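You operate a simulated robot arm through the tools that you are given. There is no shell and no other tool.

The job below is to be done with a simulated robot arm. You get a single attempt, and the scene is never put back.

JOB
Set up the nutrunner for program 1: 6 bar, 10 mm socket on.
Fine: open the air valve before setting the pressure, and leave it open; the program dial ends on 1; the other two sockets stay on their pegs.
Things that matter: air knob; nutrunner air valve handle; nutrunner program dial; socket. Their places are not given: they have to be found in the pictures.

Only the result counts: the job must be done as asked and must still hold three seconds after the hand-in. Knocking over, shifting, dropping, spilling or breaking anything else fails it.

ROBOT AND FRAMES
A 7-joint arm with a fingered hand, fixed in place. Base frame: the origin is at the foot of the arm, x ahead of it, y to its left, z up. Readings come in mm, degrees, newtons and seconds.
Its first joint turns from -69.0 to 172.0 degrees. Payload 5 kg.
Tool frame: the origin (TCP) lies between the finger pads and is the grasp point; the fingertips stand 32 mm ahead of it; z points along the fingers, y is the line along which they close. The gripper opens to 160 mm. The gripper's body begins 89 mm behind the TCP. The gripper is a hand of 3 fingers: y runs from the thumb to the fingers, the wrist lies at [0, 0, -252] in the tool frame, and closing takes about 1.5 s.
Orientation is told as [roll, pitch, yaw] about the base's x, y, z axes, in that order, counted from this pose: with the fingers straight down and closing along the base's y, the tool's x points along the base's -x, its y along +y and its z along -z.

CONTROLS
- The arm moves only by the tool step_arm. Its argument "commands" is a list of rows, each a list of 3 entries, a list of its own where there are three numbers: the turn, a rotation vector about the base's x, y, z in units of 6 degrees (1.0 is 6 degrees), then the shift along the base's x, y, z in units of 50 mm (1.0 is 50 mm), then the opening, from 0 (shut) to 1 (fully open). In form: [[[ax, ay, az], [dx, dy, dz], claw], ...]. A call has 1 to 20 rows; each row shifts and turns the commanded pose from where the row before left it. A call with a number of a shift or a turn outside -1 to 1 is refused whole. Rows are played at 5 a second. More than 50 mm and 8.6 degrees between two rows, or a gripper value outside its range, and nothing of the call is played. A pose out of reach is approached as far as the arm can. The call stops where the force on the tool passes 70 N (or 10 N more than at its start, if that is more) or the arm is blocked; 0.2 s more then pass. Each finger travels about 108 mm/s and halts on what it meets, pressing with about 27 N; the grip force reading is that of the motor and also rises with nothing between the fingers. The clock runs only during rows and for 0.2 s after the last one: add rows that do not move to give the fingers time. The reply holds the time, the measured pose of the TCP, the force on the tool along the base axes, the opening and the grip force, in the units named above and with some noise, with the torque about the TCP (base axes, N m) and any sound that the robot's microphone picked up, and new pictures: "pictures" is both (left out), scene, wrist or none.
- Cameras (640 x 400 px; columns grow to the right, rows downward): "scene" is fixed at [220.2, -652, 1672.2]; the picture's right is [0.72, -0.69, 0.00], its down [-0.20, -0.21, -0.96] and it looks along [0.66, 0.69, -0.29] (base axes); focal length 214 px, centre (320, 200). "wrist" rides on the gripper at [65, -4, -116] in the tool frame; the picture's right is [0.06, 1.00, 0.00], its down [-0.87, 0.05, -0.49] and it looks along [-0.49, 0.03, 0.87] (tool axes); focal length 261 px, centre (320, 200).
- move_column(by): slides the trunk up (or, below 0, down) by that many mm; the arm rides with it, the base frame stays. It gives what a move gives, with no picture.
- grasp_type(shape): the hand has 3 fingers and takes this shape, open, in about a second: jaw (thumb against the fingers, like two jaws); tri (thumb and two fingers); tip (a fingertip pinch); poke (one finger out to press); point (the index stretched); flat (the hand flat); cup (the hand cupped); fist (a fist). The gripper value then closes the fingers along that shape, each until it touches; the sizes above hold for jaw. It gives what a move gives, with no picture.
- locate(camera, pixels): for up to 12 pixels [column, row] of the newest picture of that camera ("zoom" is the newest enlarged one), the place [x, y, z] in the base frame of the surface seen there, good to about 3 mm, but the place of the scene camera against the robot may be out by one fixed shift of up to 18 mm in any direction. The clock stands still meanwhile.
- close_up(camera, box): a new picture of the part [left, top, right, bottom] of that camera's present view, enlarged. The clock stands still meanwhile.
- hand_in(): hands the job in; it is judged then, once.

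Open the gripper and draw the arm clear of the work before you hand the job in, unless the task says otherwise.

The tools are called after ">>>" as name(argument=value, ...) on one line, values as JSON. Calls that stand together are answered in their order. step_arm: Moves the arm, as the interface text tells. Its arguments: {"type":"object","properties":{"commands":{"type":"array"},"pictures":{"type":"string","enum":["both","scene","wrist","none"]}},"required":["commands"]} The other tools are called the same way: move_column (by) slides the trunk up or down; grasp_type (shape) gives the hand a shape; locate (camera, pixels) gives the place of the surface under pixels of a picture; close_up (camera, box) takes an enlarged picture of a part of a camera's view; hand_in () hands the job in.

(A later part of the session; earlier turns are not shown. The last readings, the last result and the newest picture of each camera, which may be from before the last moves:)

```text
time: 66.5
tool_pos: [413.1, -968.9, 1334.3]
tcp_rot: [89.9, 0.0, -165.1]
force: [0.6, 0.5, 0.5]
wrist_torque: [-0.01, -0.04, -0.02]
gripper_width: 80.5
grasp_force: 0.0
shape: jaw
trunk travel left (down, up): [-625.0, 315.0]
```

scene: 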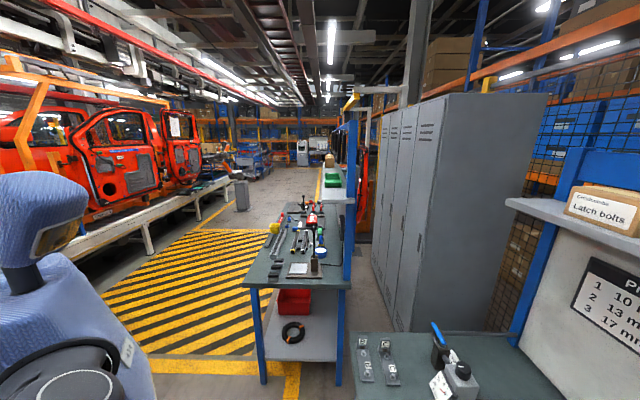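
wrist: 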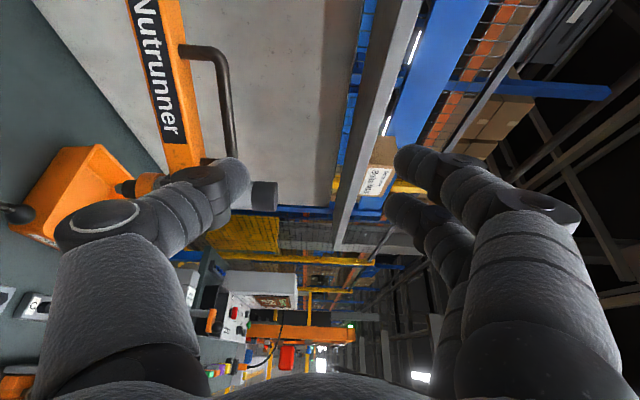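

The command starts from the measured pose. I move to the pre-approach point (444,-1082,1212) and narrow the opening to ~29 mm.

>>> step_arm(commands=[[[0, 0, 0], [0.15, -0.5, -0.6], 0.3], [[0, 0, 0], [0.15, -0.5, -0.6], 0.18], [[0, 0, 0], [0.15, -0.6, -0.6], 0.18], [[0, 0, 0], [0.15, -0.6, -0.6], 0.18], [[0, 0, 0], [0, 0, 0], 0.18]], pictures="both")

>>> close_up(camera="wrist", box=[160, 50, 440, 290])

```text
time: 67.7
tool_pos: [442.8, -1077.1, 1216.5]
tcp_rot: [89.9, 0.0, -165.0]
force: [-0.5, 0.7, 0.0]
wrist_torque: [0.03, -0.04, -0.01]
gripper_width: 29.2
grasp_force: 0.1
shape: jaw
trunk travel left (down, up): [-625.0, 315.0]
```

scene: 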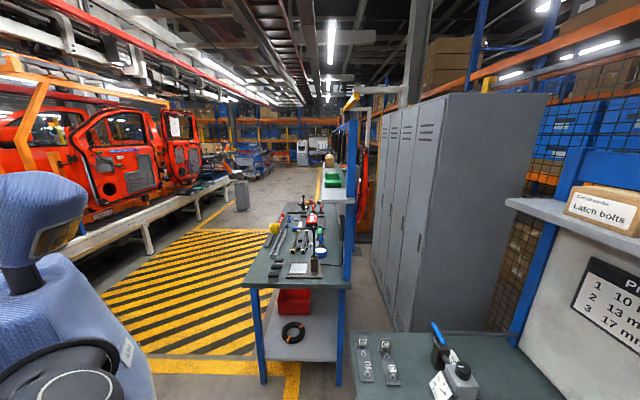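
wrist: 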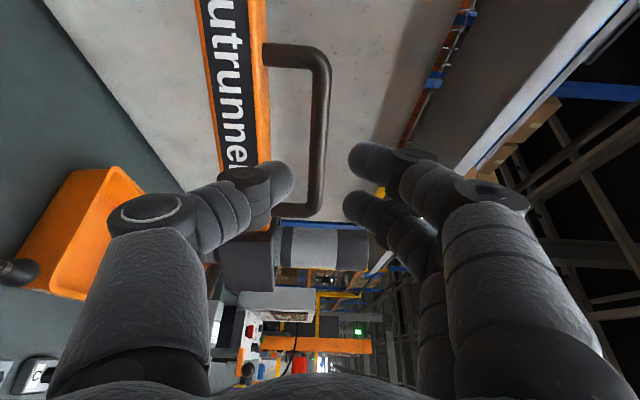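

```text
1.67 times, centred on (300, 170) of wrist
```

zoom: 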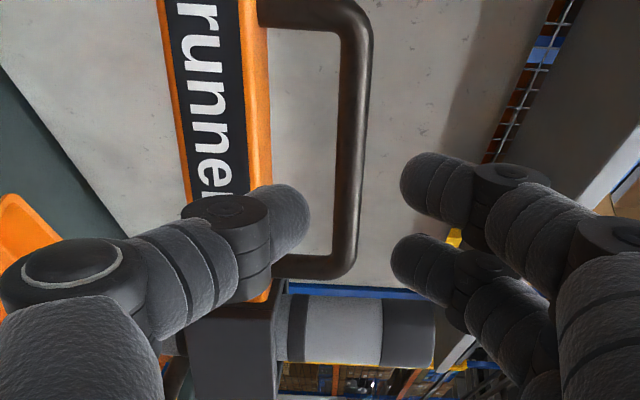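

The handle bar lies centred between thumb and fingers (column ≈320). I check its place once more.

>>> locate(camera="wrist", pixels=[[322, 75], [320, 110], [318, 150], [315, 190], [292, 213], [285, 52], [262, 120], [326, 150], [312, 150]])

```text
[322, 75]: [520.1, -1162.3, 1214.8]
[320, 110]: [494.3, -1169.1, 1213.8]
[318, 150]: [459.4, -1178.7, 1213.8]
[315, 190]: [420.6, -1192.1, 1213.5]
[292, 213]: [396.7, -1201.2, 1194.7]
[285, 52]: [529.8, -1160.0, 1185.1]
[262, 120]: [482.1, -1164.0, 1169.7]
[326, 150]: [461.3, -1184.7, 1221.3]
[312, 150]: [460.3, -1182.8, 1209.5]
```

The bar centre is at z≈1214. I advance 103 mm along the hand's axis so the bar comes between the pads.

>>> step_arm(commands=[[[0, 0, 0], [0.134, -0.5, -0.02], 0.18], [[0, 0, 0], [0.134, -0.5, -0.02], 0.18], [[0, 0, 0], [0.134, -0.5, -0.01], 0.18], [[0, 0, 0], [0.134, -0.5, 0], 0.18], [[0, 0, 0], [0, 0, 0], 0.18]], pictures="wrist")

```text
time: 68.9
tool_pos: [469.2, -1173.4, 1218.7]
tcp_rot: [90.2, 0.0, -165.1]
force: [-13.4, 37.0, 8.7]
wrist_torque: [1.75, 0.56, 0.01]
gripper_width: 28.8
grasp_force: 0.1
shape: jaw
trunk travel left (down, up): [-625.0, 315.0]
```

wrist: 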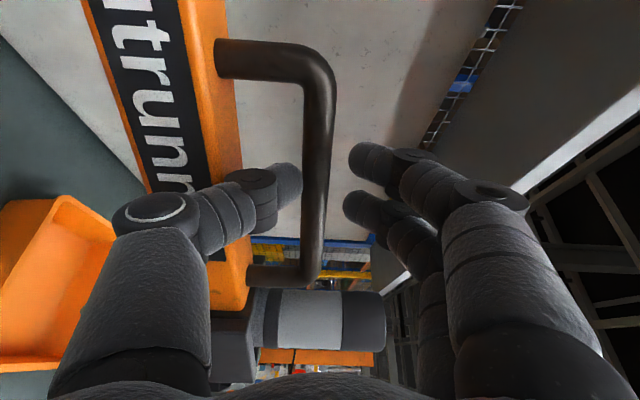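

The handle bar is between the pads, though the thumb presses on something (37 N). I back off 3 mm and close the grip.

>>> step_arm(commands=[[[0, 0, 0], [-0.016, 0.06, 0], 0.12], [[0, 0, 0], [0, 0, 0], 0.03], [[0, 0, 0], [0, 0, 0], 0.03], [[0, 0, 0], [0, 0, 0], 0.03], [[0, 0, 0], [0, 0, 0], 0.03]], pictures="wrist")

```text
time: 70.1
tool_pos: [470.1, -1172.2, 1215.5]
tcp_rot: [90.0, 0.0, -165.1]
force: [-5.9, 26.1, -1.8]
wrist_torque: [1.26, 0.34, 0.01]
gripper_width: 14.5
grasp_force: 26.6
shape: jaw
trunk travel left (down, up): [-625.0, 315.0]
```

wrist: 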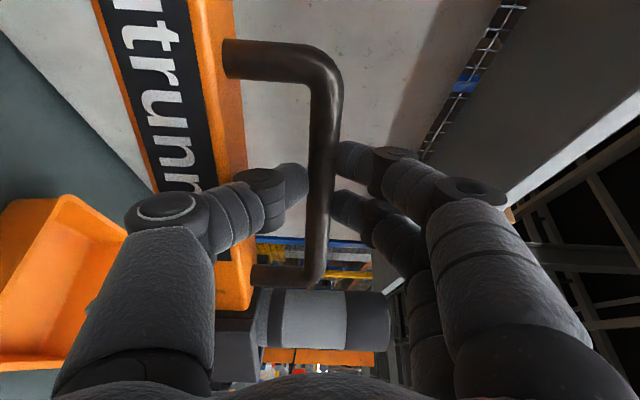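

Gripped at 14.5 mm. I begin swinging the arm about its post (≈(688,-1110)) clockwise, 8° first, watching the force.

>>> step_arm(commands=[[[0, 0, -0.667], [-0.076, 0.308, 0], 0.03], [[0, 0, -0.667], [-0.056, 0.312, 0], 0.03], [[0, 0, 0], [0, 0, 0], 0.03]], pictures="wrist")

```text
time: 70.9
tool_pos: [465.0, -1143.1, 1213.4]
tcp_rot: [89.9, -0.1, -173.1]
force: [8.2, 1.4, 6.1]
wrist_torque: [0.25, -0.01, 0.11]
gripper_width: 13.0
grasp_force: 26.8
shape: jaw
trunk travel left (down, up): [-625.0, 315.0]
```

wrist: 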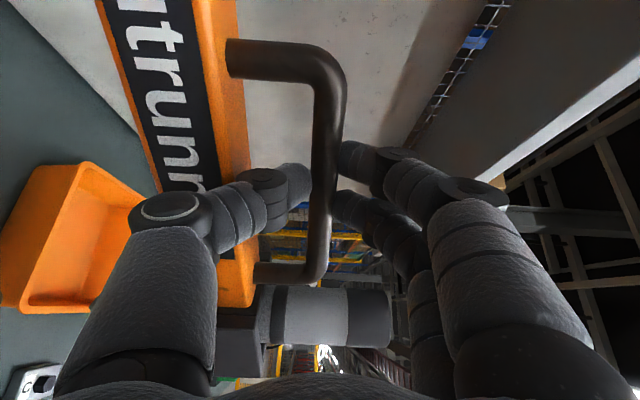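

The arm swings along with low force. I continue 32° more.

>>> step_arm(commands=[[[0, 0, -0.667], [-0.032, 0.314, 0], 0.03], [[0, 0, -0.667], [-0.012, 0.316, 0], 0.03], [[0, 0, -0.667], [0.012, 0.316, 0], 0.03], [[0, 0, -0.667], [0.032, 0.314, 0], 0.03], [[0, 0, 0], [0, 0, 0], 0.03]], pictures="wrist")

```text
time: 72.1
tool_pos: [461.7, -1078.7, 1212.8]
tcp_rot: [89.9, 0.1, 170.7]
force: [6.9, 3.8, 9.3]
wrist_torque: [-0.24, 0.09, 0.17]
gripper_width: 10.3
grasp_force: 26.7
shape: jaw
trunk travel left (down, up): [-625.0, 315.0]
```

wrist: 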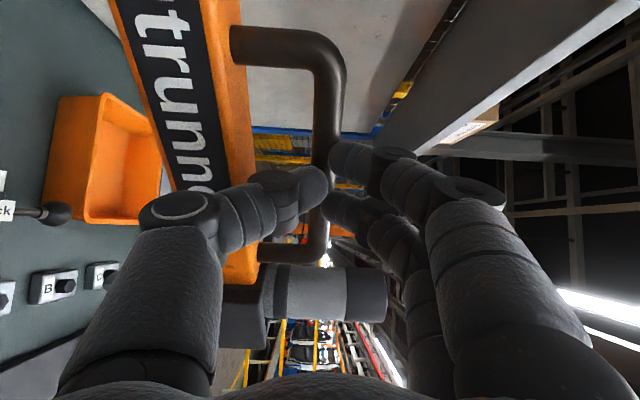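

The handle is slipping toward the fingertips (opening 10 mm). I open, advance about 18 mm and regrip.

>>> step_arm(commands=[[[0, 0, 0], [0, 0, 0], 0.18], [[0, 0, 0], [0, 0, 0], 0.18], [[0, 0, 0], [-0.03, -0.18, 0.02], 0.18], [[0, 0, 0], [-0.03, -0.18, 0.02], 0.18], [[0, 0, 0], [0, 0, 0], 0.18]], pictures="wrist")

>>> locate(camera="wrist", pixels=[[325, 90], [322, 150], [318, 210], [300, 250], [260, 45], [220, 100], [300, 290]])

```text
time: 73.3
tool_pos: [460.2, -1098.8, 1214.8]
tcp_rot: [89.9, 0.1, 170.9]
force: [0.4, -0.1, -0.5]
wrist_torque: [0.0, -0.05, -0.01]
gripper_width: 28.7
grasp_force: 0.1
shape: jaw
trunk travel left (down, up): [-625.0, 315.0]
```

wrist: 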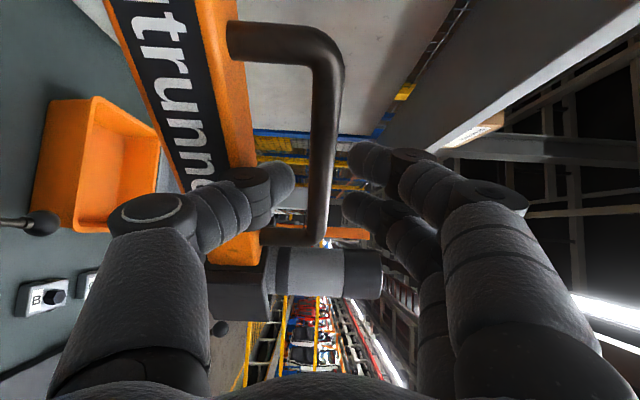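

```text
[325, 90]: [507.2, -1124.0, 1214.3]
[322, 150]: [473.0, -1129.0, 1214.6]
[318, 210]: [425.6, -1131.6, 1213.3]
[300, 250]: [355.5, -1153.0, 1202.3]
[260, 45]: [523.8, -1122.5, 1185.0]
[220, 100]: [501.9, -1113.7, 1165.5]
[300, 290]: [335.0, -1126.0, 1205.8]
```

The handle is still 34 mm further in; the arm itself holds at about 185°. I advance 34 mm, a little higher, and close.

>>> step_arm(commands=[[[0, 0, 0], [-0.04, -0.35, 0.05], 0.2], [[0, 0, 0], [-0.04, -0.35, 0.02], 0.2], [[0, 0, 0], [0, 0, 0], 0.2]], pictures="wrist")

```text
time: 74.1
tool_pos: [456.4, -1133.3, 1218.0]
tcp_rot: [89.9, 0.0, 170.9]
force: [0.4, 0.6, 1.2]
wrist_torque: [0.0, 0.01, -0.05]
gripper_width: 31.6
grasp_force: 0.3
shape: jaw
trunk travel left (down, up): [-625.0, 315.0]
```

wrist: 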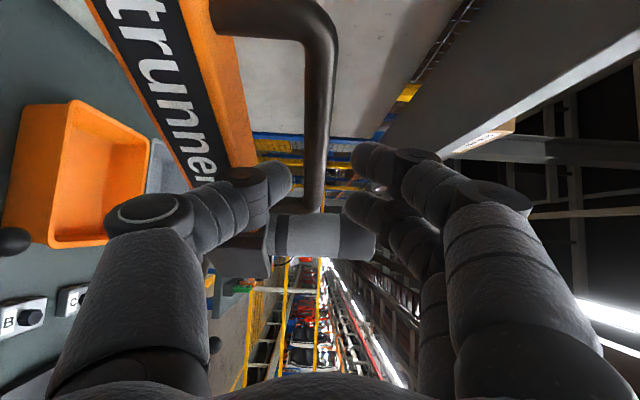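

No contact force; I close on the handle.

>>> step_arm(commands=[[[0, 0, 0], [-0.01, -0.1, -0.03], 0.15], [[0, 0, 0], [0, 0, 0], 0.03], [[0, 0, 0], [0, 0, 0], 0.0], [[0, 0, 0], [0, 0, 0], 0.0], [[0, 0, 0], [0, 0, 0], 0.0]], pictures="wrist")

```text
time: 75.3
tool_pos: [456.7, -1138.1, 1217.6]
tcp_rot: [89.9, -0.1, 170.9]
force: [0.1, 0.3, 0.7]
wrist_torque: [0.03, 0.01, 0.01]
gripper_width: 0.0
grasp_force: 26.9
shape: jaw
trunk travel left (down, up): [-625.0, 315.0]
```

wrist: 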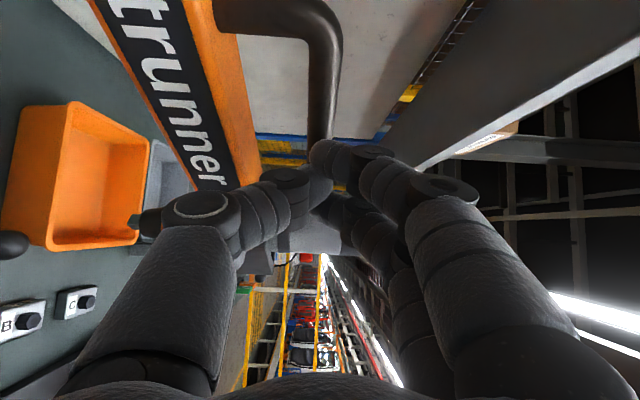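

The fingers closed on nothing; the handle must be farther on. I locate it anew.

>>> locate(camera="wrist", pixels=[[325, 60], [322, 100], [320, 130], [250, 15], [230, 100], [250, 160]])

```text
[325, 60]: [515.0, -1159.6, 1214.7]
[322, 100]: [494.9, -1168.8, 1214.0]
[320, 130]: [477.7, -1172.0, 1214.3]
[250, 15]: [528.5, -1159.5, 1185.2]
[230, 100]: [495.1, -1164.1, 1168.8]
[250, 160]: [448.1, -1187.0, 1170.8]
```

The handle is back at its original place ((528,-1159) leg), so the arm swings back to its rest by itself. The spindle at rest (347,-1208,~1060) is reachable with a near-level hand, so I leave the arm there, retreat and roll the hand back.

>>> step_arm(commands=[[[0, 0, 0], [0.078, 0.494, 0], 0.0], [[0, 0, 0], [0.156, 0.9, 0], 0.0], [[0, 0, 0], [0.156, 0.9, 0], 0.0], [[0, 0, 0], [0.156, 0.9, 0], 0.2], [[0.156, 0.988, 0], [0, 0, 0], 0.3], [[0.156, 0.988, 0], [0, 0, 0], 0.3], [[0.156, 0.988, 0], [0, 0, 0], 0.3], [[0.156, 0.988, 0], [0, 0, 0], 0.3], [[0.156, 0.988, 0], [0, 0, 0], 0.3], [[0.156, 0.988, 0], [0, 0, 0], 0.3], [[0.156, 0.988, 0], [0, 0, 0], 0.3], [[0.156, 0.988, 0], [0, 0, 0], 0.3], [[0.156, 0.988, 0], [0, 0, 0], 0.3], [[0.156, 0.988, 0], [0, 0, 0], 0.3], [[0.156, 0.988, 0], [0, 0, 0], 0.3], [[0.156, 0.988, 0], [0, 0, 0], 0.3], [[0.156, 0.988, 0], [0, 0, 0], 0.3], [[0.156, 0.988, 0], [0, 0, 0], 0.3], [[0.156, 0.988, 0], [0, 0, 0], 0.3], [[0, 0, 0], [0, 0, 0], 0.3]], pictures="wrist")

```text
time: 79.5
tool_pos: [483.5, -979.0, 1217.0]
tcp_rot: [-127.2, -89.9, 28.0]
force: [0.2, -0.1, 0.0]
wrist_torque: [0.03, 0.03, 0.01]
gripper_width: 47.5
grasp_force: 0.1
shape: jaw
trunk travel left (down, up): [-625.0, 315.0]
```

wrist: 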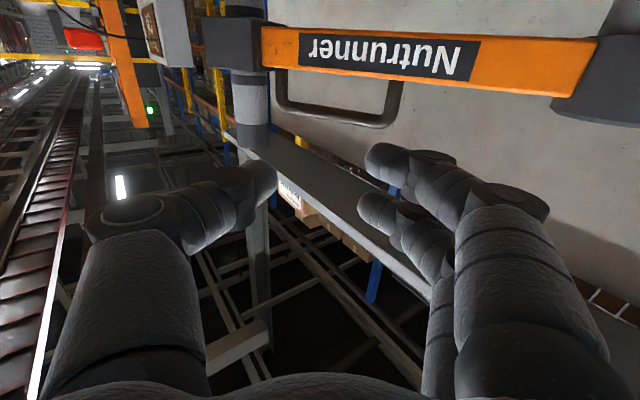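

Now I lower the hand by 150 mm to see the spindle.

>>> step_arm(commands=[[[0, 0, 0], [-0.2, 0, -0.75], 0.3], [[0, 0, 0], [-0.2, 0, -0.75], 0.3], [[0, 0, 0], [-0.2, 0, -0.75], 0.3], [[0, 0, 0], [-0.2, 0, -0.75], 0.3], [[0, 0, 0], [0, 0, 0], 0.3]], pictures="wrist")

>>> close_up(camera="wrist", box=[180, 0, 360, 180])

```text
time: 80.7
tool_pos: [443.1, -978.5, 1065.4]
tcp_rot: [-160.4, -90.0, 61.3]
force: [-0.2, -0.2, 0.6]
wrist_torque: [-0.03, 0.04, -0.01]
gripper_width: 47.5
grasp_force: 0.0
shape: jaw
trunk travel left (down, up): [-625.0, 315.0]
```

wrist: 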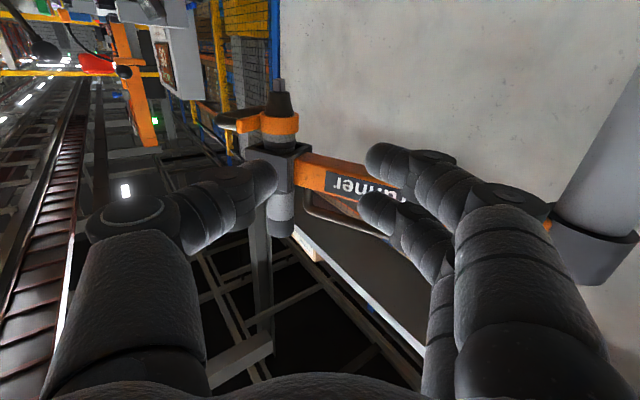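

```text
2.22 times, centred on (270, 90) of wrist
```

zoom: 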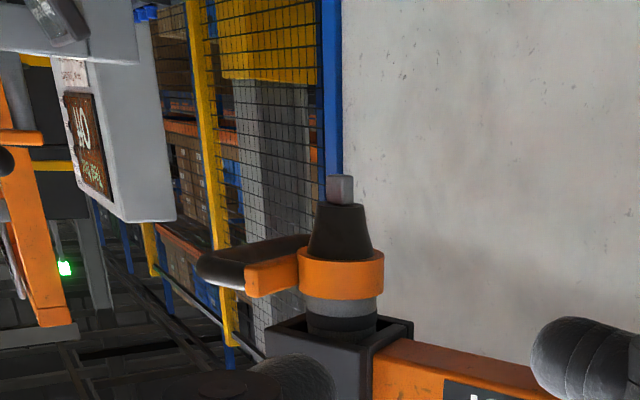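

>>> locate(camera="zoom", pixels=[[341, 182], [341, 198], [340, 212], [338, 250], [340, 275], [340, 320], [330, 190], [350, 190], [215, 265], [270, 280], [390, 375]])

```text
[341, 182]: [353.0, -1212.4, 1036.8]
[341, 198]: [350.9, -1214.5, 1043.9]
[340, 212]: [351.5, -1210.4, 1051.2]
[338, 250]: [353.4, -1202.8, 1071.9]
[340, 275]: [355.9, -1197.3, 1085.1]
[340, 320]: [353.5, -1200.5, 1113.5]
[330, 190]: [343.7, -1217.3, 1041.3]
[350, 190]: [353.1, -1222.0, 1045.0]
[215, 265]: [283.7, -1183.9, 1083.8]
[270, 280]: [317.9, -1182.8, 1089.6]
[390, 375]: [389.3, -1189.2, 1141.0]
```

The square drive is at about (352,-1219), its tip at z≈1034. I test reach: raise the hand 150 mm, lower the trunk 150 mm, so the shoulder is nearer this height.

>>> step_arm(commands=[[[0, 0, 0], [0, 0.2, 0.9], 0.3], [[0, 0, 0], [0, 0.2, 0.9], 0.3], [[0, 0, 0], [0, 0.2, 0.9], 0.3], [[0, 0, 0], [0, 0.2, 0.5], 0.3], [[0, 0, 0], [0, 0, 0], 0.3]], pictures="none")

>>> move_column(by=-150)

```text
time: 81.9
tool_pos: [444.3, -939.7, 1227.0]
tcp_rot: [-134.7, -89.9, 35.7]
force: [-0.1, -0.4, 0.1]
wrist_torque: [0.02, -0.02, -0.02]
gripper_width: 47.7
grasp_force: 0.2
shape: jaw
trunk travel left (down, up): [-625.0, 315.0]
```

```text
time: 83.6
tool_pos: [443.1, -940.3, 1076.6]
tcp_rot: [-147.5, -90.0, 48.4]
force: [0.3, -0.1, -0.2]
wrist_torque: [0.02, -0.03, -0.01]
gripper_width: 47.3
grasp_force: 0.0
shape: jaw
trunk travel left (down, up): [-475.0, 465.0]
```

Now I test reaching below the spindle at (352,-1219,985).

>>> step_arm(commands=[[[0, 0, 0], [-0.26, -0.4, -0.4], 0.3], [[0, 0, 0], [-0.26, -0.4, -0.5], 0.3], [[0, 0, 0], [-0.26, -0.8, -0.5], 0.3], [[0, 0, 0], [-0.26, -0.8, -0.4], 0.3], [[0, 0, 0], [-0.26, -0.8, 0], 0.3], [[0, 0, 0], [-0.26, -0.8, 0], 0.3], [[0, 0, 0], [-0.26, -0.8, 0], 0.3], [[0, 0, 0], [0, -0.8, 0], 0.3], [[0, 0, 0], [0, 0, 0], 0.3]], pictures="both")

```text
time: 85.1
tool_pos: [362.4, -1128.8, 975.2]
tcp_rot: [-112.0, -82.5, 14.3]
force: [80.1, 70.5, 194.8]
wrist_torque: [33.3, -8.75, -10.71]
gripper_width: 48.0
grasp_force: 0.1
shape: jaw
trunk travel left (down, up): [-475.0, 465.0]
stopped in row 7: the force on the tool passed its limit at 242 N (the readings are from after the stop); the commanded pose is now the measured one
```

scene: 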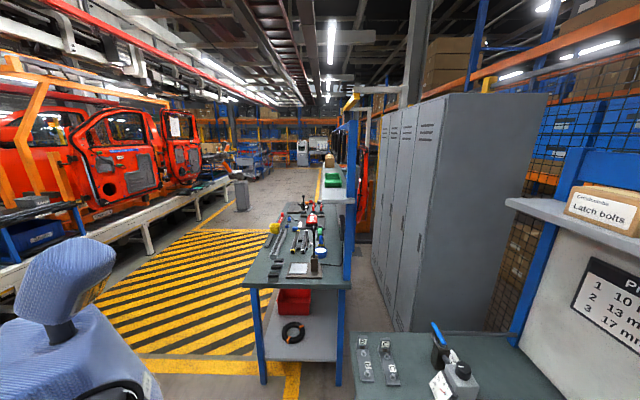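
wrist: 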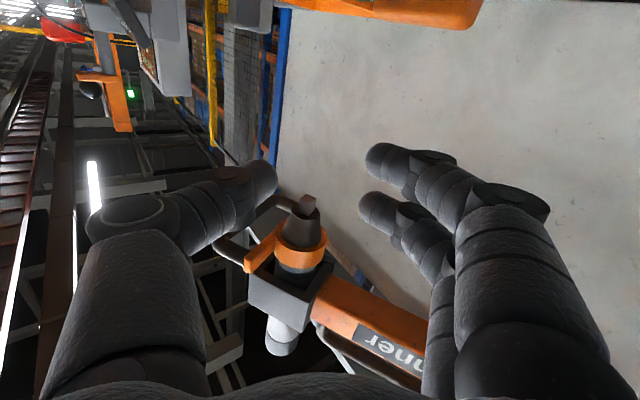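

A strong contact: the hand's underside has hit something, likely the clamp fixture near (440,-850). I lift straight up at once and then look.

>>> step_arm(commands=[[[0, 0, 0], [0, 0, 0.3], 0.3], [[0, 0, 0], [0, 0, 0.6], 0.3], [[0, 0, 0], [0, 0, 0.8], 0.3], [[0, 0, 0], [0, 0, 0.8], 0.3], [[0, 0, 0], [0, 0, 0], 0.3]], pictures="both")

```text
time: 86.3
tool_pos: [345.6, -1144.4, 1071.4]
tcp_rot: [-102.2, -81.0, 3.6]
force: [-0.6, -0.1, 0.2]
wrist_torque: [-0.01, -0.02, 0.04]
gripper_width: 48.0
grasp_force: 0.1
shape: jaw
trunk travel left (down, up): [-475.0, 465.0]
```

scene: 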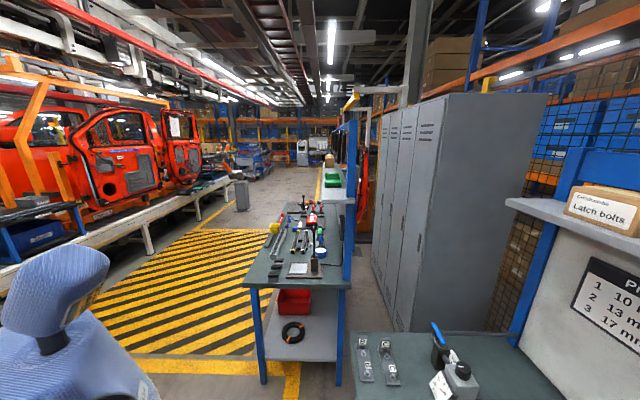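
wrist: 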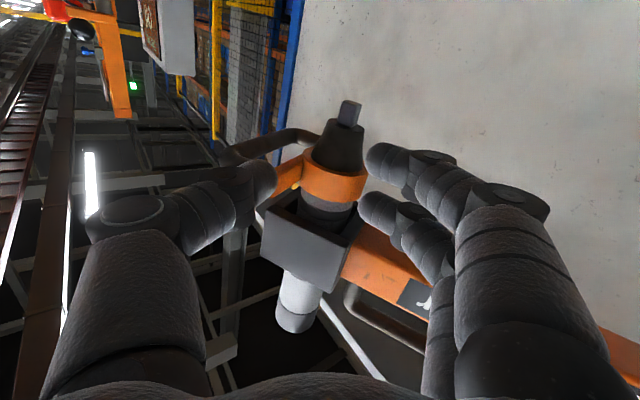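

Free now. I retreat in +y and up, then look down at the bench fixtures.

>>> step_arm(commands=[[[0, 0, 0], [0.1, 0.7, 0], 0.3], [[0, 0, 0], [0.1, 0.8, 0.3], 0.3], [[0, 0, 0], [0.2, 0.8, 0.5], 0.3], [[0, 0, 0], [0.2, 0.8, 0.5], 0.3], [[0, 0, 0], [0.2, 0.6, 0.7], 0.3], [[0.966, 0.259, 0], [0, 0, 0.5], 0.3], [[0.966, 0.259, 0], [0, 0.3, 0.3], 0.3], [[0.966, 0.259, 0], [0, 0.3, 0.3], 0.3], [[0.966, 0.259, 0], [0, 0.3, 0.3], 0.3], [[0.966, 0.259, 0], [0, 0.3, 0], 0.3], [[0.966, 0.259, 0], [0, 0, 0], 0.3], [[0.966, 0.259, 0], [0, 0, 0], 0.3], [[0.966, 0.259, 0], [0, 0, 0], 0.3], [[0, 0, 0], [0, 0, 0], 0.3]], pictures="both")

```text
time: 89.5
tool_pos: [373.6, -1094.0, 1082.3]
tcp_rot: [-50.0, -40.8, -51.8]
force: [0.4, -0.8, -0.7]
wrist_torque: [-0.01, 0.01, -0.02]
gripper_width: 47.8
grasp_force: 0.1
shape: jaw
out of reach, approached as far as the arm can: row 7, 8, 9, 10, 11, 12, 13
trunk travel left (down, up): [-475.0, 465.0]
stopped in row 14: the arm was blocked; the commanded pose is now the measured one
```

scene: 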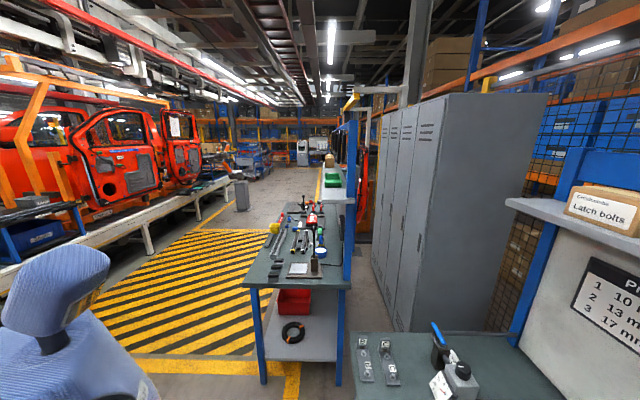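
wrist: 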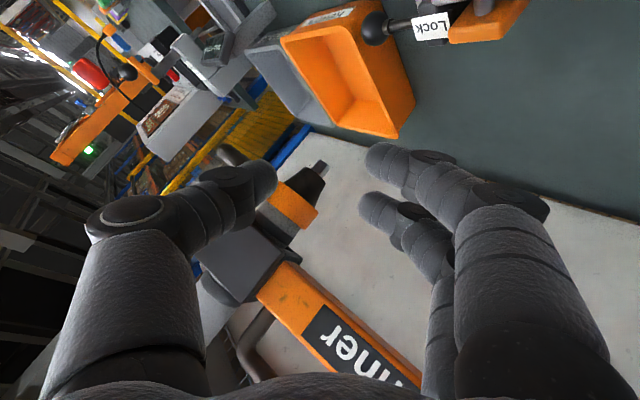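

The arm ended in an awkward posture ("blocked"), with no force. I raise the trunk 150 mm to bring it out and clear of the bench.

>>> move_column(by=150)

>>> step_arm(commands=[[[0, 0, 0], [0, 0.3, 0.3], 0.3], [[0, 0, 0], [0, 0.3, 0.3], 0.3], [[0, 0, 0], [0, 0, 0], 0.3]], pictures="both")

```text
time: 91.2
tool_pos: [373.1, -1095.0, 1233.4]
tcp_rot: [-49.9, -40.6, -51.9]
force: [-0.3, 0.9, 0.7]
wrist_torque: [0.05, -0.02, 0.02]
gripper_width: 48.0
grasp_force: 0.1
shape: jaw
trunk travel left (down, up): [-625.0, 315.0]
```

```text
time: 92.0
tool_pos: [382.0, -1093.8, 1251.9]
tcp_rot: [-50.1, -40.8, -51.1]
force: [0.2, -0.4, -0.5]
wrist_torque: [0.0, 0.02, -0.01]
gripper_width: 47.8
grasp_force: 0.1
shape: jaw
out of reach, approached as far as the arm can: row 1, 2
trunk travel left (down, up): [-625.0, 315.0]
```

scene: 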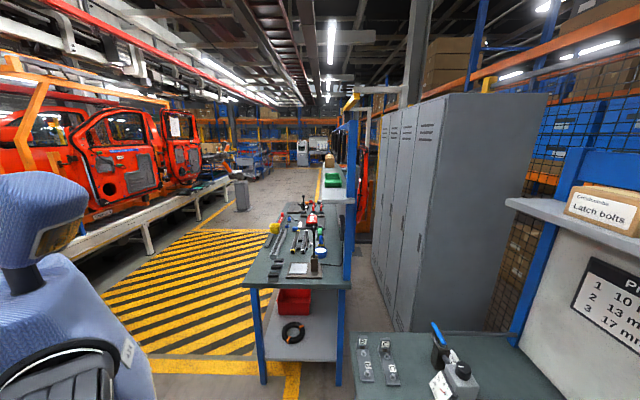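
wrist: 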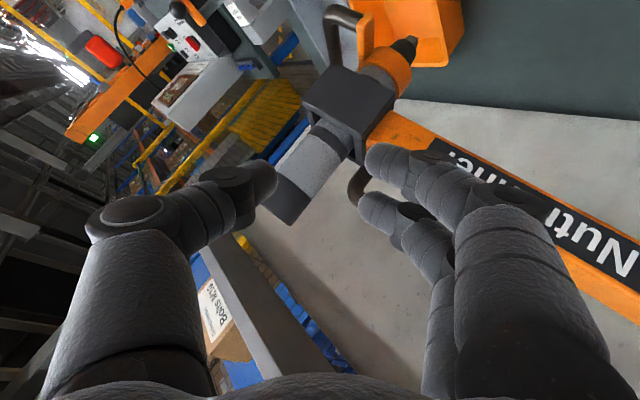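

I bring the arm out of the limit posture: roll the hand level about its axis while drawing back toward +x/+y.

>>> step_arm(commands=[[[-0.331, -0.808, -0.487], [0.4, 0.4, 0.1], 0.3], [[-0.331, -0.808, -0.487], [0.4, 0.4, 0.1], 0.3], [[-0.331, -0.808, -0.487], [0.3, 0.5, 0.1], 0.3], [[-0.331, -0.808, -0.487], [0.3, 0.5, 0.1], 0.3], [[-0.331, -0.808, -0.487], [0, 0.6, 0.1], 0.3], [[-0.331, -0.808, -0.487], [0, 0.6, 0.1], 0.3], [[0, 0, 0.8], [0, 0.6, 0], 0.3], [[0, 0, 0.8], [0, 0.6, 0], 0.3], [[0, 0, 0.8], [0, 0.6, 0], 0.3], [[0, 0, 0.8], [0, 0.6, 0], 0.3], [[0, 0, 0], [0, 0, 0], 0.3]], pictures="both")

```text
time: 94.5
tool_pos: [434.0, -974.1, 1234.0]
tcp_rot: [-9.4, -60.3, -82.3]
force: [0.1, 0.1, 0.5]
wrist_torque: [0.02, 0.01, 0.01]
gripper_width: 47.7
grasp_force: 0.1
shape: jaw
out of reach, approached as far as the arm can: row 1, 2, 3, 4, 5, 6, 8
trunk travel left (down, up): [-625.0, 315.0]
```

scene: 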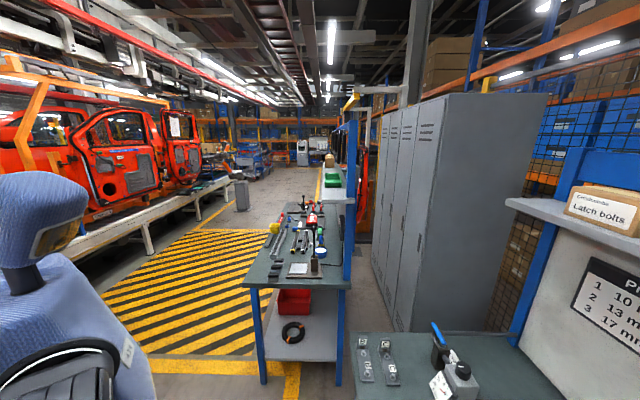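
wrist: 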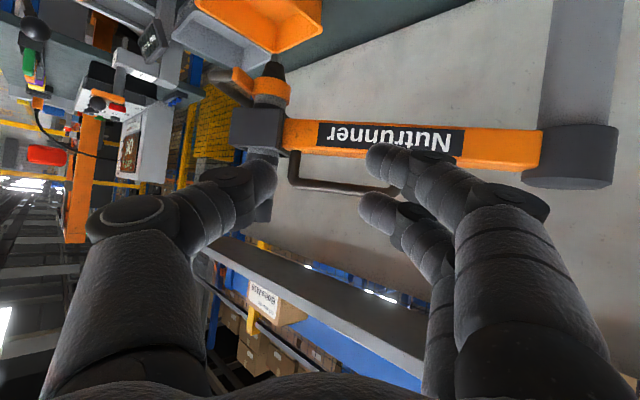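

Recovered. I continue back to about (420,-720,1290) with less tilt so I can view the bench.

>>> step_arm(commands=[[[0, 0, 0.8], [0, 0.7, 0.1], 0.3], [[0, 0, 0.8], [0, 0.7, 0.1], 0.3], [[0.97, 0.24, 0], [0, 0.7, 0.1], 0.3], [[0.97, 0.24, 0], [0, 0.7, 0.1], 0.3], [[0.97, 0.24, 0], [0, 0.7, 0.1], 0.3], [[0.97, 0.24, 0], [0, 0.7, 0.1], 0.3], [[0.97, 0.24, 0], [0, 0.7, 0.1], 0.3], [[0.97, 0.24, 0], [0, 0, 0.1], 0.3], [[0, 0, 0], [0, 0, 0], 0.3]], pictures="wrist")

```text
time: 96.5
tool_pos: [421.1, -964.7, 1053.2]
tcp_rot: [-7.6, -41.5, -73.1]
force: [-0.2, -0.6, -0.1]
wrist_torque: [-0.04, -0.02, 0.01]
gripper_width: 47.7
grasp_force: 0.1
shape: jaw
out of reach, approached as far as the arm can: row 1, 2, 3, 4, 5, 6, 7, 8
trunk travel left (down, up): [-625.0, 315.0]
```

wrist: 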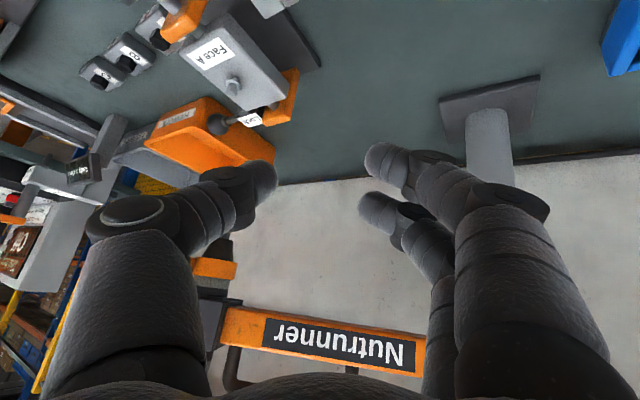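

The solver reports reach limits in this posture and the hand sank to z 1053. I test a pure upward move to find which motions are free.

>>> step_arm(commands=[[[0, 0, 0], [0, 0, 0.6], 0.3], [[0, 0, 0], [0, 0, 0.6], 0.3], [[0, 0, 0], [0, 0, 0.6], 0.3]], pictures="both")

```text
time: 97.2
tool_pos: [412.5, -1000.6, 1092.9]
tcp_rot: [-7.7, -42.7, -73.0]
force: [0.8, 0.3, 0.4]
wrist_torque: [0.0, 0.01, 0.01]
gripper_width: 47.7
grasp_force: 0.0
shape: jaw
out of reach, approached as far as the arm can: row 1, 2, 3
trunk travel left (down, up): [-625.0, 315.0]
```

scene: 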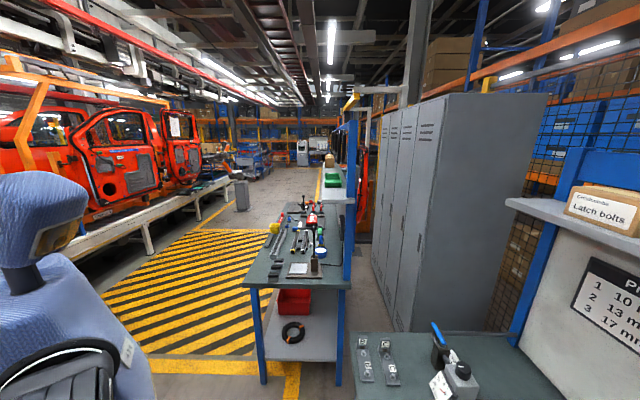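
wrist: 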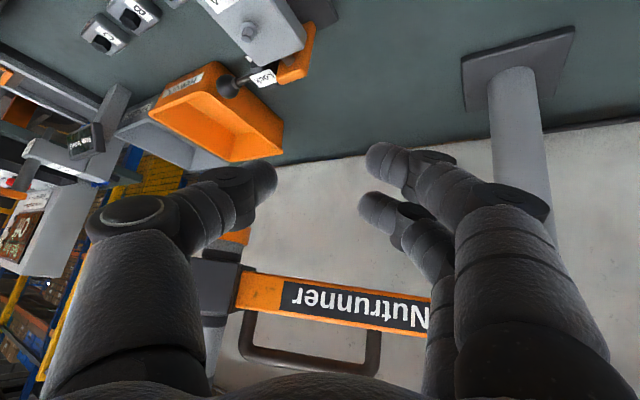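

I test a +x move (away from the first joint's limit).

>>> step_arm(commands=[[[0, 0, 0], [0.6, 0, 0], 0.3], [[0, 0, 0], [0.6, 0, 0], 0.3], [[0, 0, 0], [0.6, 0, 0], 0.3]], pictures="none")

>>> step_arm(commands=[[[0, 0, 1], [0.3, 0.3, 0], 0.3], [[0, 0, 1], [0.3, 0.3, 0], 0.3], [[0, 0, 1], [0.3, 0.3, 0], 0.3]], pictures="wrist")

```text
time: 98.0
tool_pos: [467.3, -1005.6, 1062.6]
tcp_rot: [-7.7, -42.4, -73.0]
force: [-0.3, 0.3, 0.3]
wrist_torque: [-0.01, 0.03, 0.06]
gripper_width: 48.2
grasp_force: 0.0
shape: jaw
out of reach, approached as far as the arm can: row 1, 2, 3
trunk travel left (down, up): [-625.0, 315.0]
```

```text
time: 98.8
tool_pos: [479.8, -950.5, 1036.7]
tcp_rot: [-8.1, -42.4, -55.0]
force: [0.1, -0.1, -0.5]
wrist_torque: [0.02, -0.01, 0.04]
gripper_width: 47.7
grasp_force: 0.1
shape: jaw
out of reach, approached as far as the arm can: row 1, 2, 3
trunk travel left (down, up): [-625.0, 315.0]
```

wrist: 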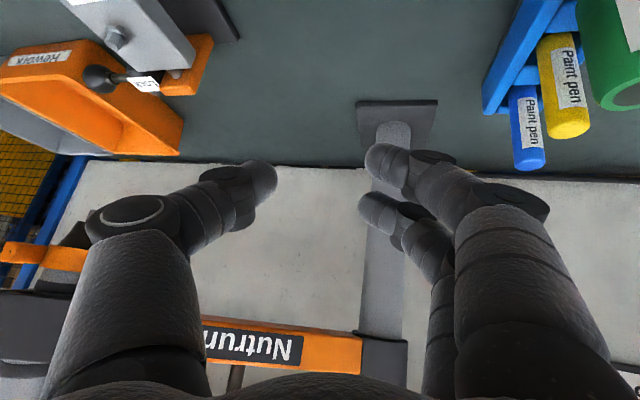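

To have free room I raise the trunk 200 mm before sorting out the posture.

>>> move_column(by=200)

>>> step_arm(commands=[[[0.82, 0.57, 0], [0.5, 0.3, 0], 0.3], [[0.82, 0.57, 0], [0.5, 0.3, 0], 0.3], [[0.82, 0.57, 0], [0.5, 0.3, 0], 0.3], [[0.82, 0.57, 0], [0.5, 0.3, 0], 0.3]], pictures="both")

```text
time: 101.0
tool_pos: [479.6, -951.4, 1236.0]
tcp_rot: [-8.1, -42.3, -55.1]
force: [0.2, 0.1, 0.2]
wrist_torque: [0.01, 0.04, 0.02]
gripper_width: 48.1
grasp_force: 0.0
shape: jaw
trunk travel left (down, up): [-825.0, 115.0]
```

```text
time: 102.0
tool_pos: [446.2, -899.2, 1083.4]
tcp_rot: [-10.4, -27.6, -54.1]
force: [-0.5, 0.4, 0.1]
wrist_torque: [0.0, -0.01, 0.03]
gripper_width: 48.1
grasp_force: 0.0
shape: jaw
out of reach, approached as far as the arm can: row 1, 2, 3, 4
trunk travel left (down, up): [-825.0, 115.0]
```

scene: 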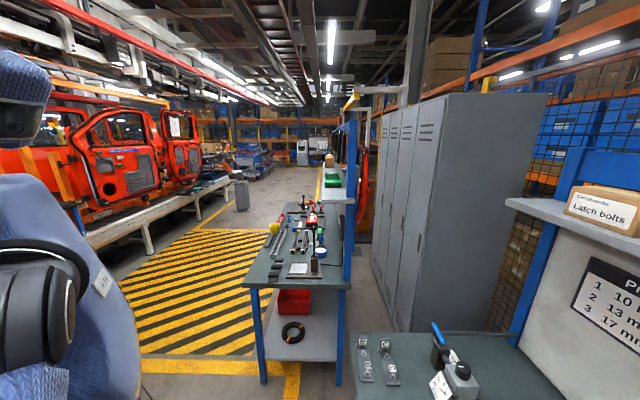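
wrist: 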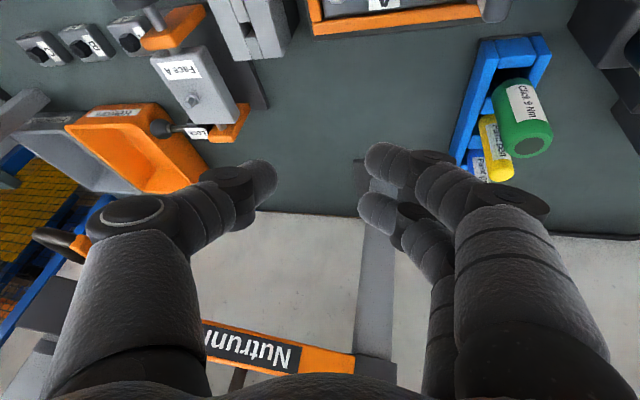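

Reducing the tilt makes the hand sink, so the wrist is at a limit with the elbow low. I tilt back up, rise, and sweep toward +x where the first joint is free.

>>> step_arm(commands=[[[-0.82, -0.57, 0], [0, 0, 0.8], 0.3], [[-0.82, -0.57, 0], [0, 0, 0.8], 0.3], [[-0.82, -0.57, 0], [0, 0, 0.8], 0.3], [[-0.82, -0.57, 0], [0, 0, 0.5], 0.3], [[0, 0, 0.4], [0.8, 0.45, 0], 0.3], [[0, 0, 0.4], [0.8, 0.45, 0], 0.3], [[0, 0, 0.4], [0.75, 0.5, 0], 0.3], [[0, 0, 0.4], [0.75, 0.5, 0], 0.3], [[0, 0, 0.4], [0.7, 0.6, 0], 0.3], [[0, 0, 0.4], [0.7, 0.6, 0], 0.3]], pictures="both")

```text
time: 104.2
tool_pos: [487.2, -734.5, 1193.9]
tcp_rot: [-11.2, -51.8, -39.2]
force: [-0.2, 0.3, 0.9]
wrist_torque: [-0.01, 0.0, -0.01]
gripper_width: 47.9
grasp_force: 0.1
shape: jaw
out of reach, approached as far as the arm can: row 6, 7, 8, 9, 10
trunk travel left (down, up): [-825.0, 115.0]
```

scene: 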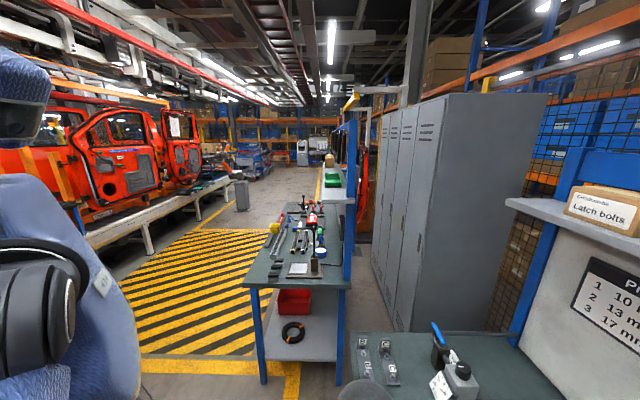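
wrist: 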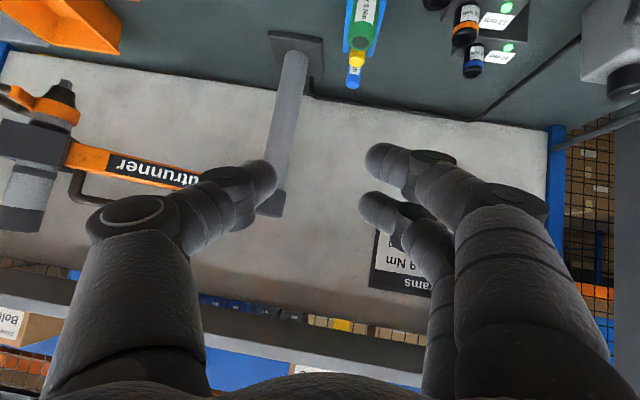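

It follows now; I keep sweeping toward +x/+y to free the posture.

>>> step_arm(commands=[[[0, 0, 0], [0.6, 0.5, 0.3], 0.3], [[0, 0, 0], [0.6, 0.5, 0.3], 0.3], [[0, 0, 0], [0.6, 0.5, 0.3], 0.3], [[0, 0, 0], [0.6, 0.5, 0.3], 0.3], [[0, 0, 0], [0.6, 0.5, 0.3], 0.3], [[0, 0, 0], [0.6, 0.5, 0], 0.3], [[0, 0, 0], [0.6, 0.5, 0], 0.3], [[0, 0, 0], [0.6, 0.5, 0], 0.3]], pictures="both")

```text
time: 106.0
tool_pos: [471.7, -683.5, 1214.8]
tcp_rot: [-11.2, -51.7, -39.2]
force: [0.5, -0.2, -0.3]
wrist_torque: [0.01, 0.0, -0.02]
gripper_width: 47.7
grasp_force: 0.1
shape: jaw
out of reach, approached as far as the arm can: row 1, 2, 3, 4, 5, 6, 7, 8
trunk travel left (down, up): [-825.0, 115.0]
```

scene: 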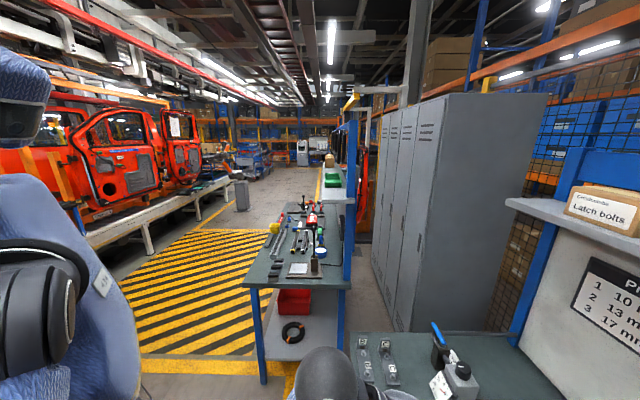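
wrist: 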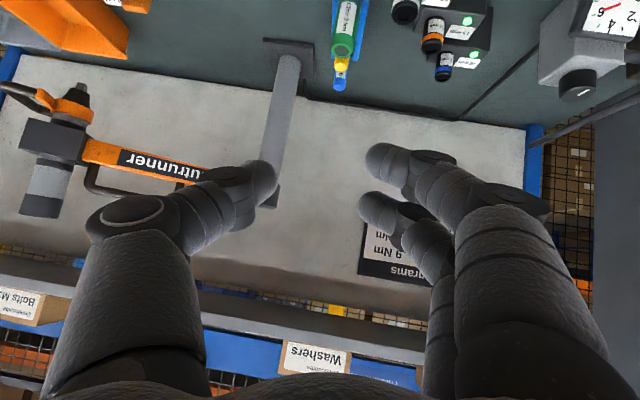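

I try to return to the earlier good pose (407,-685,1252; tilt 48, yaw -65).

>>> step_arm(commands=[[[0, 0, -1], [-0.25, 0, 0.15], 0.3], [[0, 0, -1], [-0.25, 0, 0.15], 0.3], [[0, 0, -1], [-0.25, 0, 0.15], 0.3], [[0, 0, -1], [-0.25, 0, 0.15], 0.3], [[0, 0, 0], [-0.25, 0, 0.15], 0.3], [[0, 0, 0], [0, 0, 0], 0.3]], pictures="scene")

```text
time: 107.4
tool_pos: [407.0, -727.1, 1202.9]
tcp_rot: [-11.2, -51.9, -63.1]
force: [0.6, 0.2, -0.3]
wrist_torque: [-0.03, 0.01, -0.02]
gripper_width: 47.7
grasp_force: 0.0
shape: jaw
out of reach, approached as far as the arm can: row 1, 2, 3, 4, 5
trunk travel left (down, up): [-825.0, 115.0]
```

scene: 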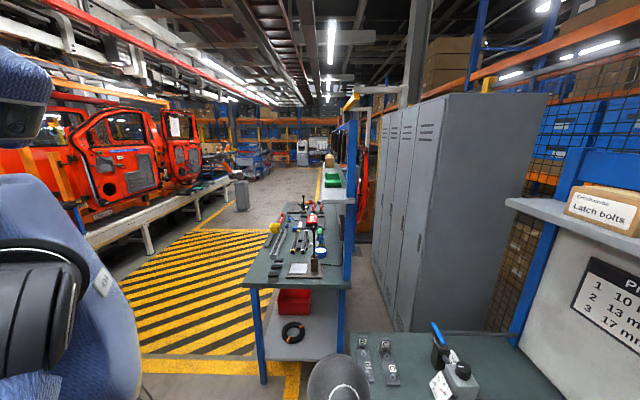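

Orientation is always met while position yields. I sweep the whole arm rigidly about the base axis (+24°: yaw together with position), which should need only the first joint.

>>> step_arm(commands=[[[0, 0, 0.5], [0.75, 0.446, 0], 0.3], [[0, 0, 0.5], [0.724, 0.484, 0], 0.3], [[0, 0, 0.5], [0.698, 0.522, 0], 0.3], [[0, 0, 0.5], [0.67, 0.558, 0], 0.3], [[0, 0, 0.5], [0.64, 0.592, 0], 0.3], [[0, 0, 0.5], [0.608, 0.624, 0], 0.3], [[0, 0, 0.5], [0.574, 0.656, 0], 0.3], [[0, 0, 0.5], [0.54, 0.684, 0], 0.3], [[0, 0, 0], [0, 0, 0], 0.3]], pictures="both")

```text
time: 109.4
tool_pos: [471.0, -683.9, 1216.4]
tcp_rot: [-11.2, -51.7, -39.2]
force: [0.2, 0.5, -0.3]
wrist_torque: [-0.01, -0.02, -0.01]
gripper_width: 48.0
grasp_force: 0.1
shape: jaw
out of reach, approached as far as the arm can: row 1, 2, 3, 4, 5, 6, 7, 8
trunk travel left (down, up): [-825.0, 115.0]
```

scene: 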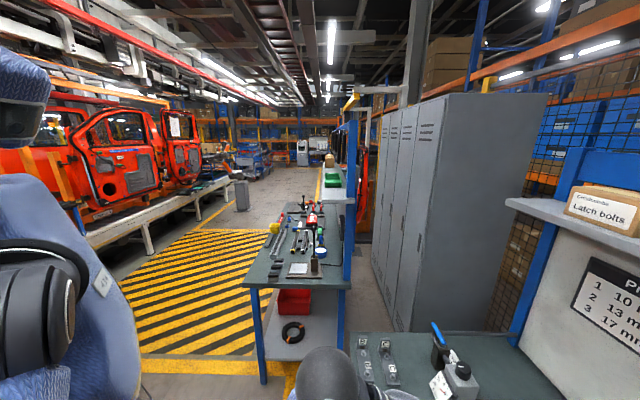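
wrist: 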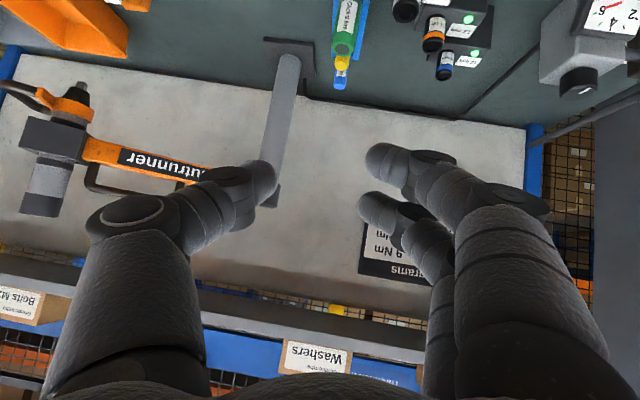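

A rigid sweep is barred, so the first joint is at its far limit with the elbow hanging low (another posture branch). I raise the trunk to the top and reduce the tilt to view the fixtures that may have been touched.

>>> move_column(by=110)

>>> step_arm(commands=[[[0, 0, -0.8], [0, 0, 0], 0.3], [[0, 0, -0.8], [0, 0, 0], 0.3], [[0.85, 0.52, 0], [0, 0, 0], 0.3], [[0.85, 0.52, 0], [0, 0, 0], 0.3], [[0.85, 0.52, 0], [0, 0, 0], 0.3], [[0, 0, 0], [0, 0, 0], 0.3]], pictures="both")

```text
time: 110.8
tool_pos: [471.3, -683.6, 1326.7]
tcp_rot: [-11.2, -51.7, -39.3]
force: [-0.5, 0.0, 0.5]
wrist_torque: [0.03, 0.0, 0.0]
gripper_width: 48.1
grasp_force: 0.0
shape: jaw
trunk travel left (down, up): [-935.0, 5.0]
```

```text
time: 112.2
tool_pos: [458.0, -727.4, 1234.7]
tcp_rot: [-7.5, -35.4, -51.1]
force: [-0.2, -0.2, -0.1]
wrist_torque: [0.03, -0.02, -0.01]
gripper_width: 47.8
grasp_force: 0.1
shape: jaw
out of reach, approached as far as the arm can: row 2, 3, 4, 5
trunk travel left (down, up): [-935.0, 5.0]
```

scene: 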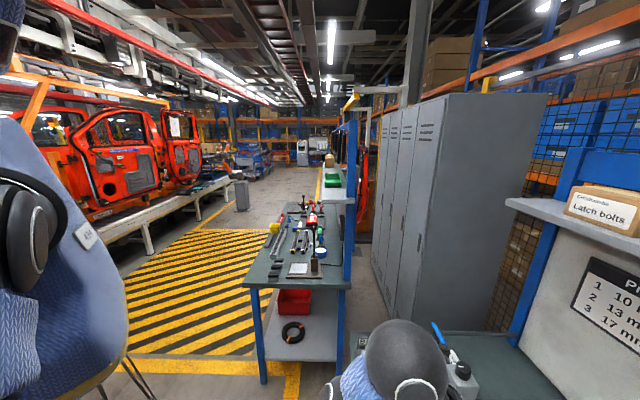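
wrist: 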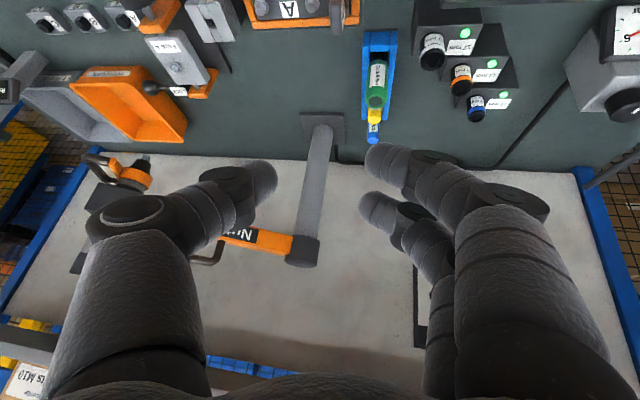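

Things in view look intact. I reduce the tilt further to see the clamp fixture "A" fully.

>>> step_arm(commands=[[[0.78, 0.63, 0], [0, 0.2, 0.3], 0.3], [[0.78, 0.63, 0], [0, 0.2, 0.3], 0.3], [[0.78, 0.63, 0], [0, 0.2, 0.3], 0.3], [[0, 0, 0], [0, 0, 0], 0.3]], pictures="both")

>>> close_up(camera="wrist", box=[0, 0, 420, 200])

```text
time: 113.2
tool_pos: [457.9, -727.9, 1234.3]
tcp_rot: [-7.5, -35.4, -51.1]
force: [-0.8, -0.2, -0.1]
wrist_torque: [0.01, -0.01, -0.02]
gripper_width: 47.8
grasp_force: 0.0
shape: jaw
out of reach, approached as far as the arm can: row 1, 2, 3
trunk travel left (down, up): [-935.0, 5.0]
```

scene: 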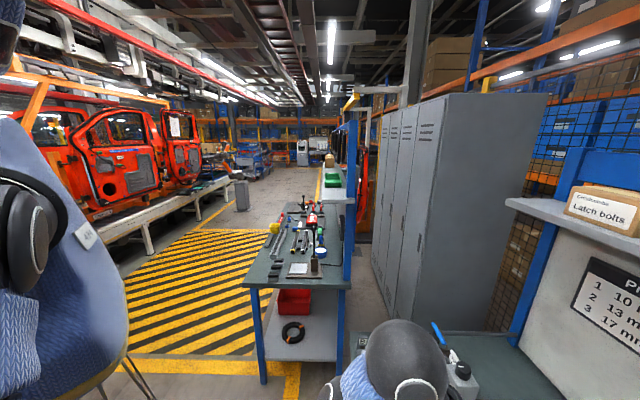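
wrist: 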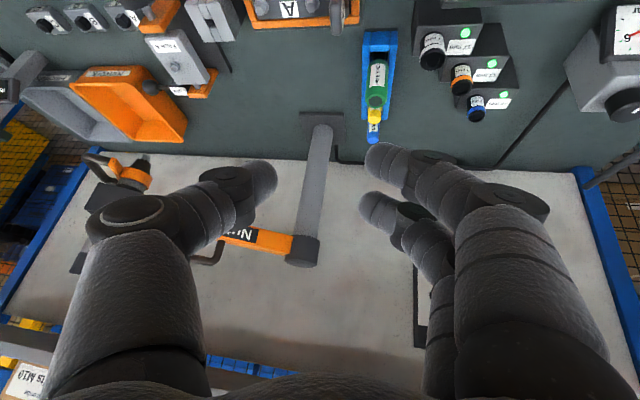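

```text
1.52 times, centred on (210, 100) of wrist
```

zoom: 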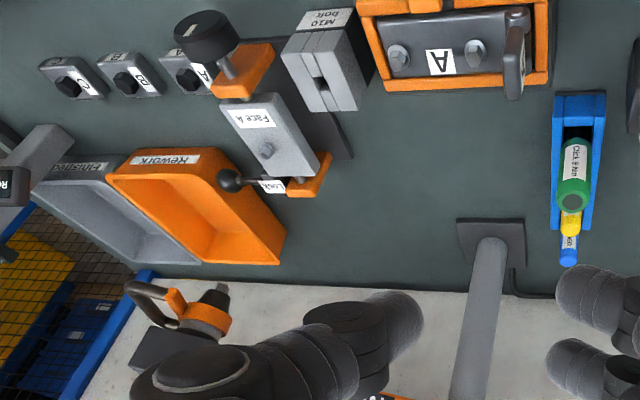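

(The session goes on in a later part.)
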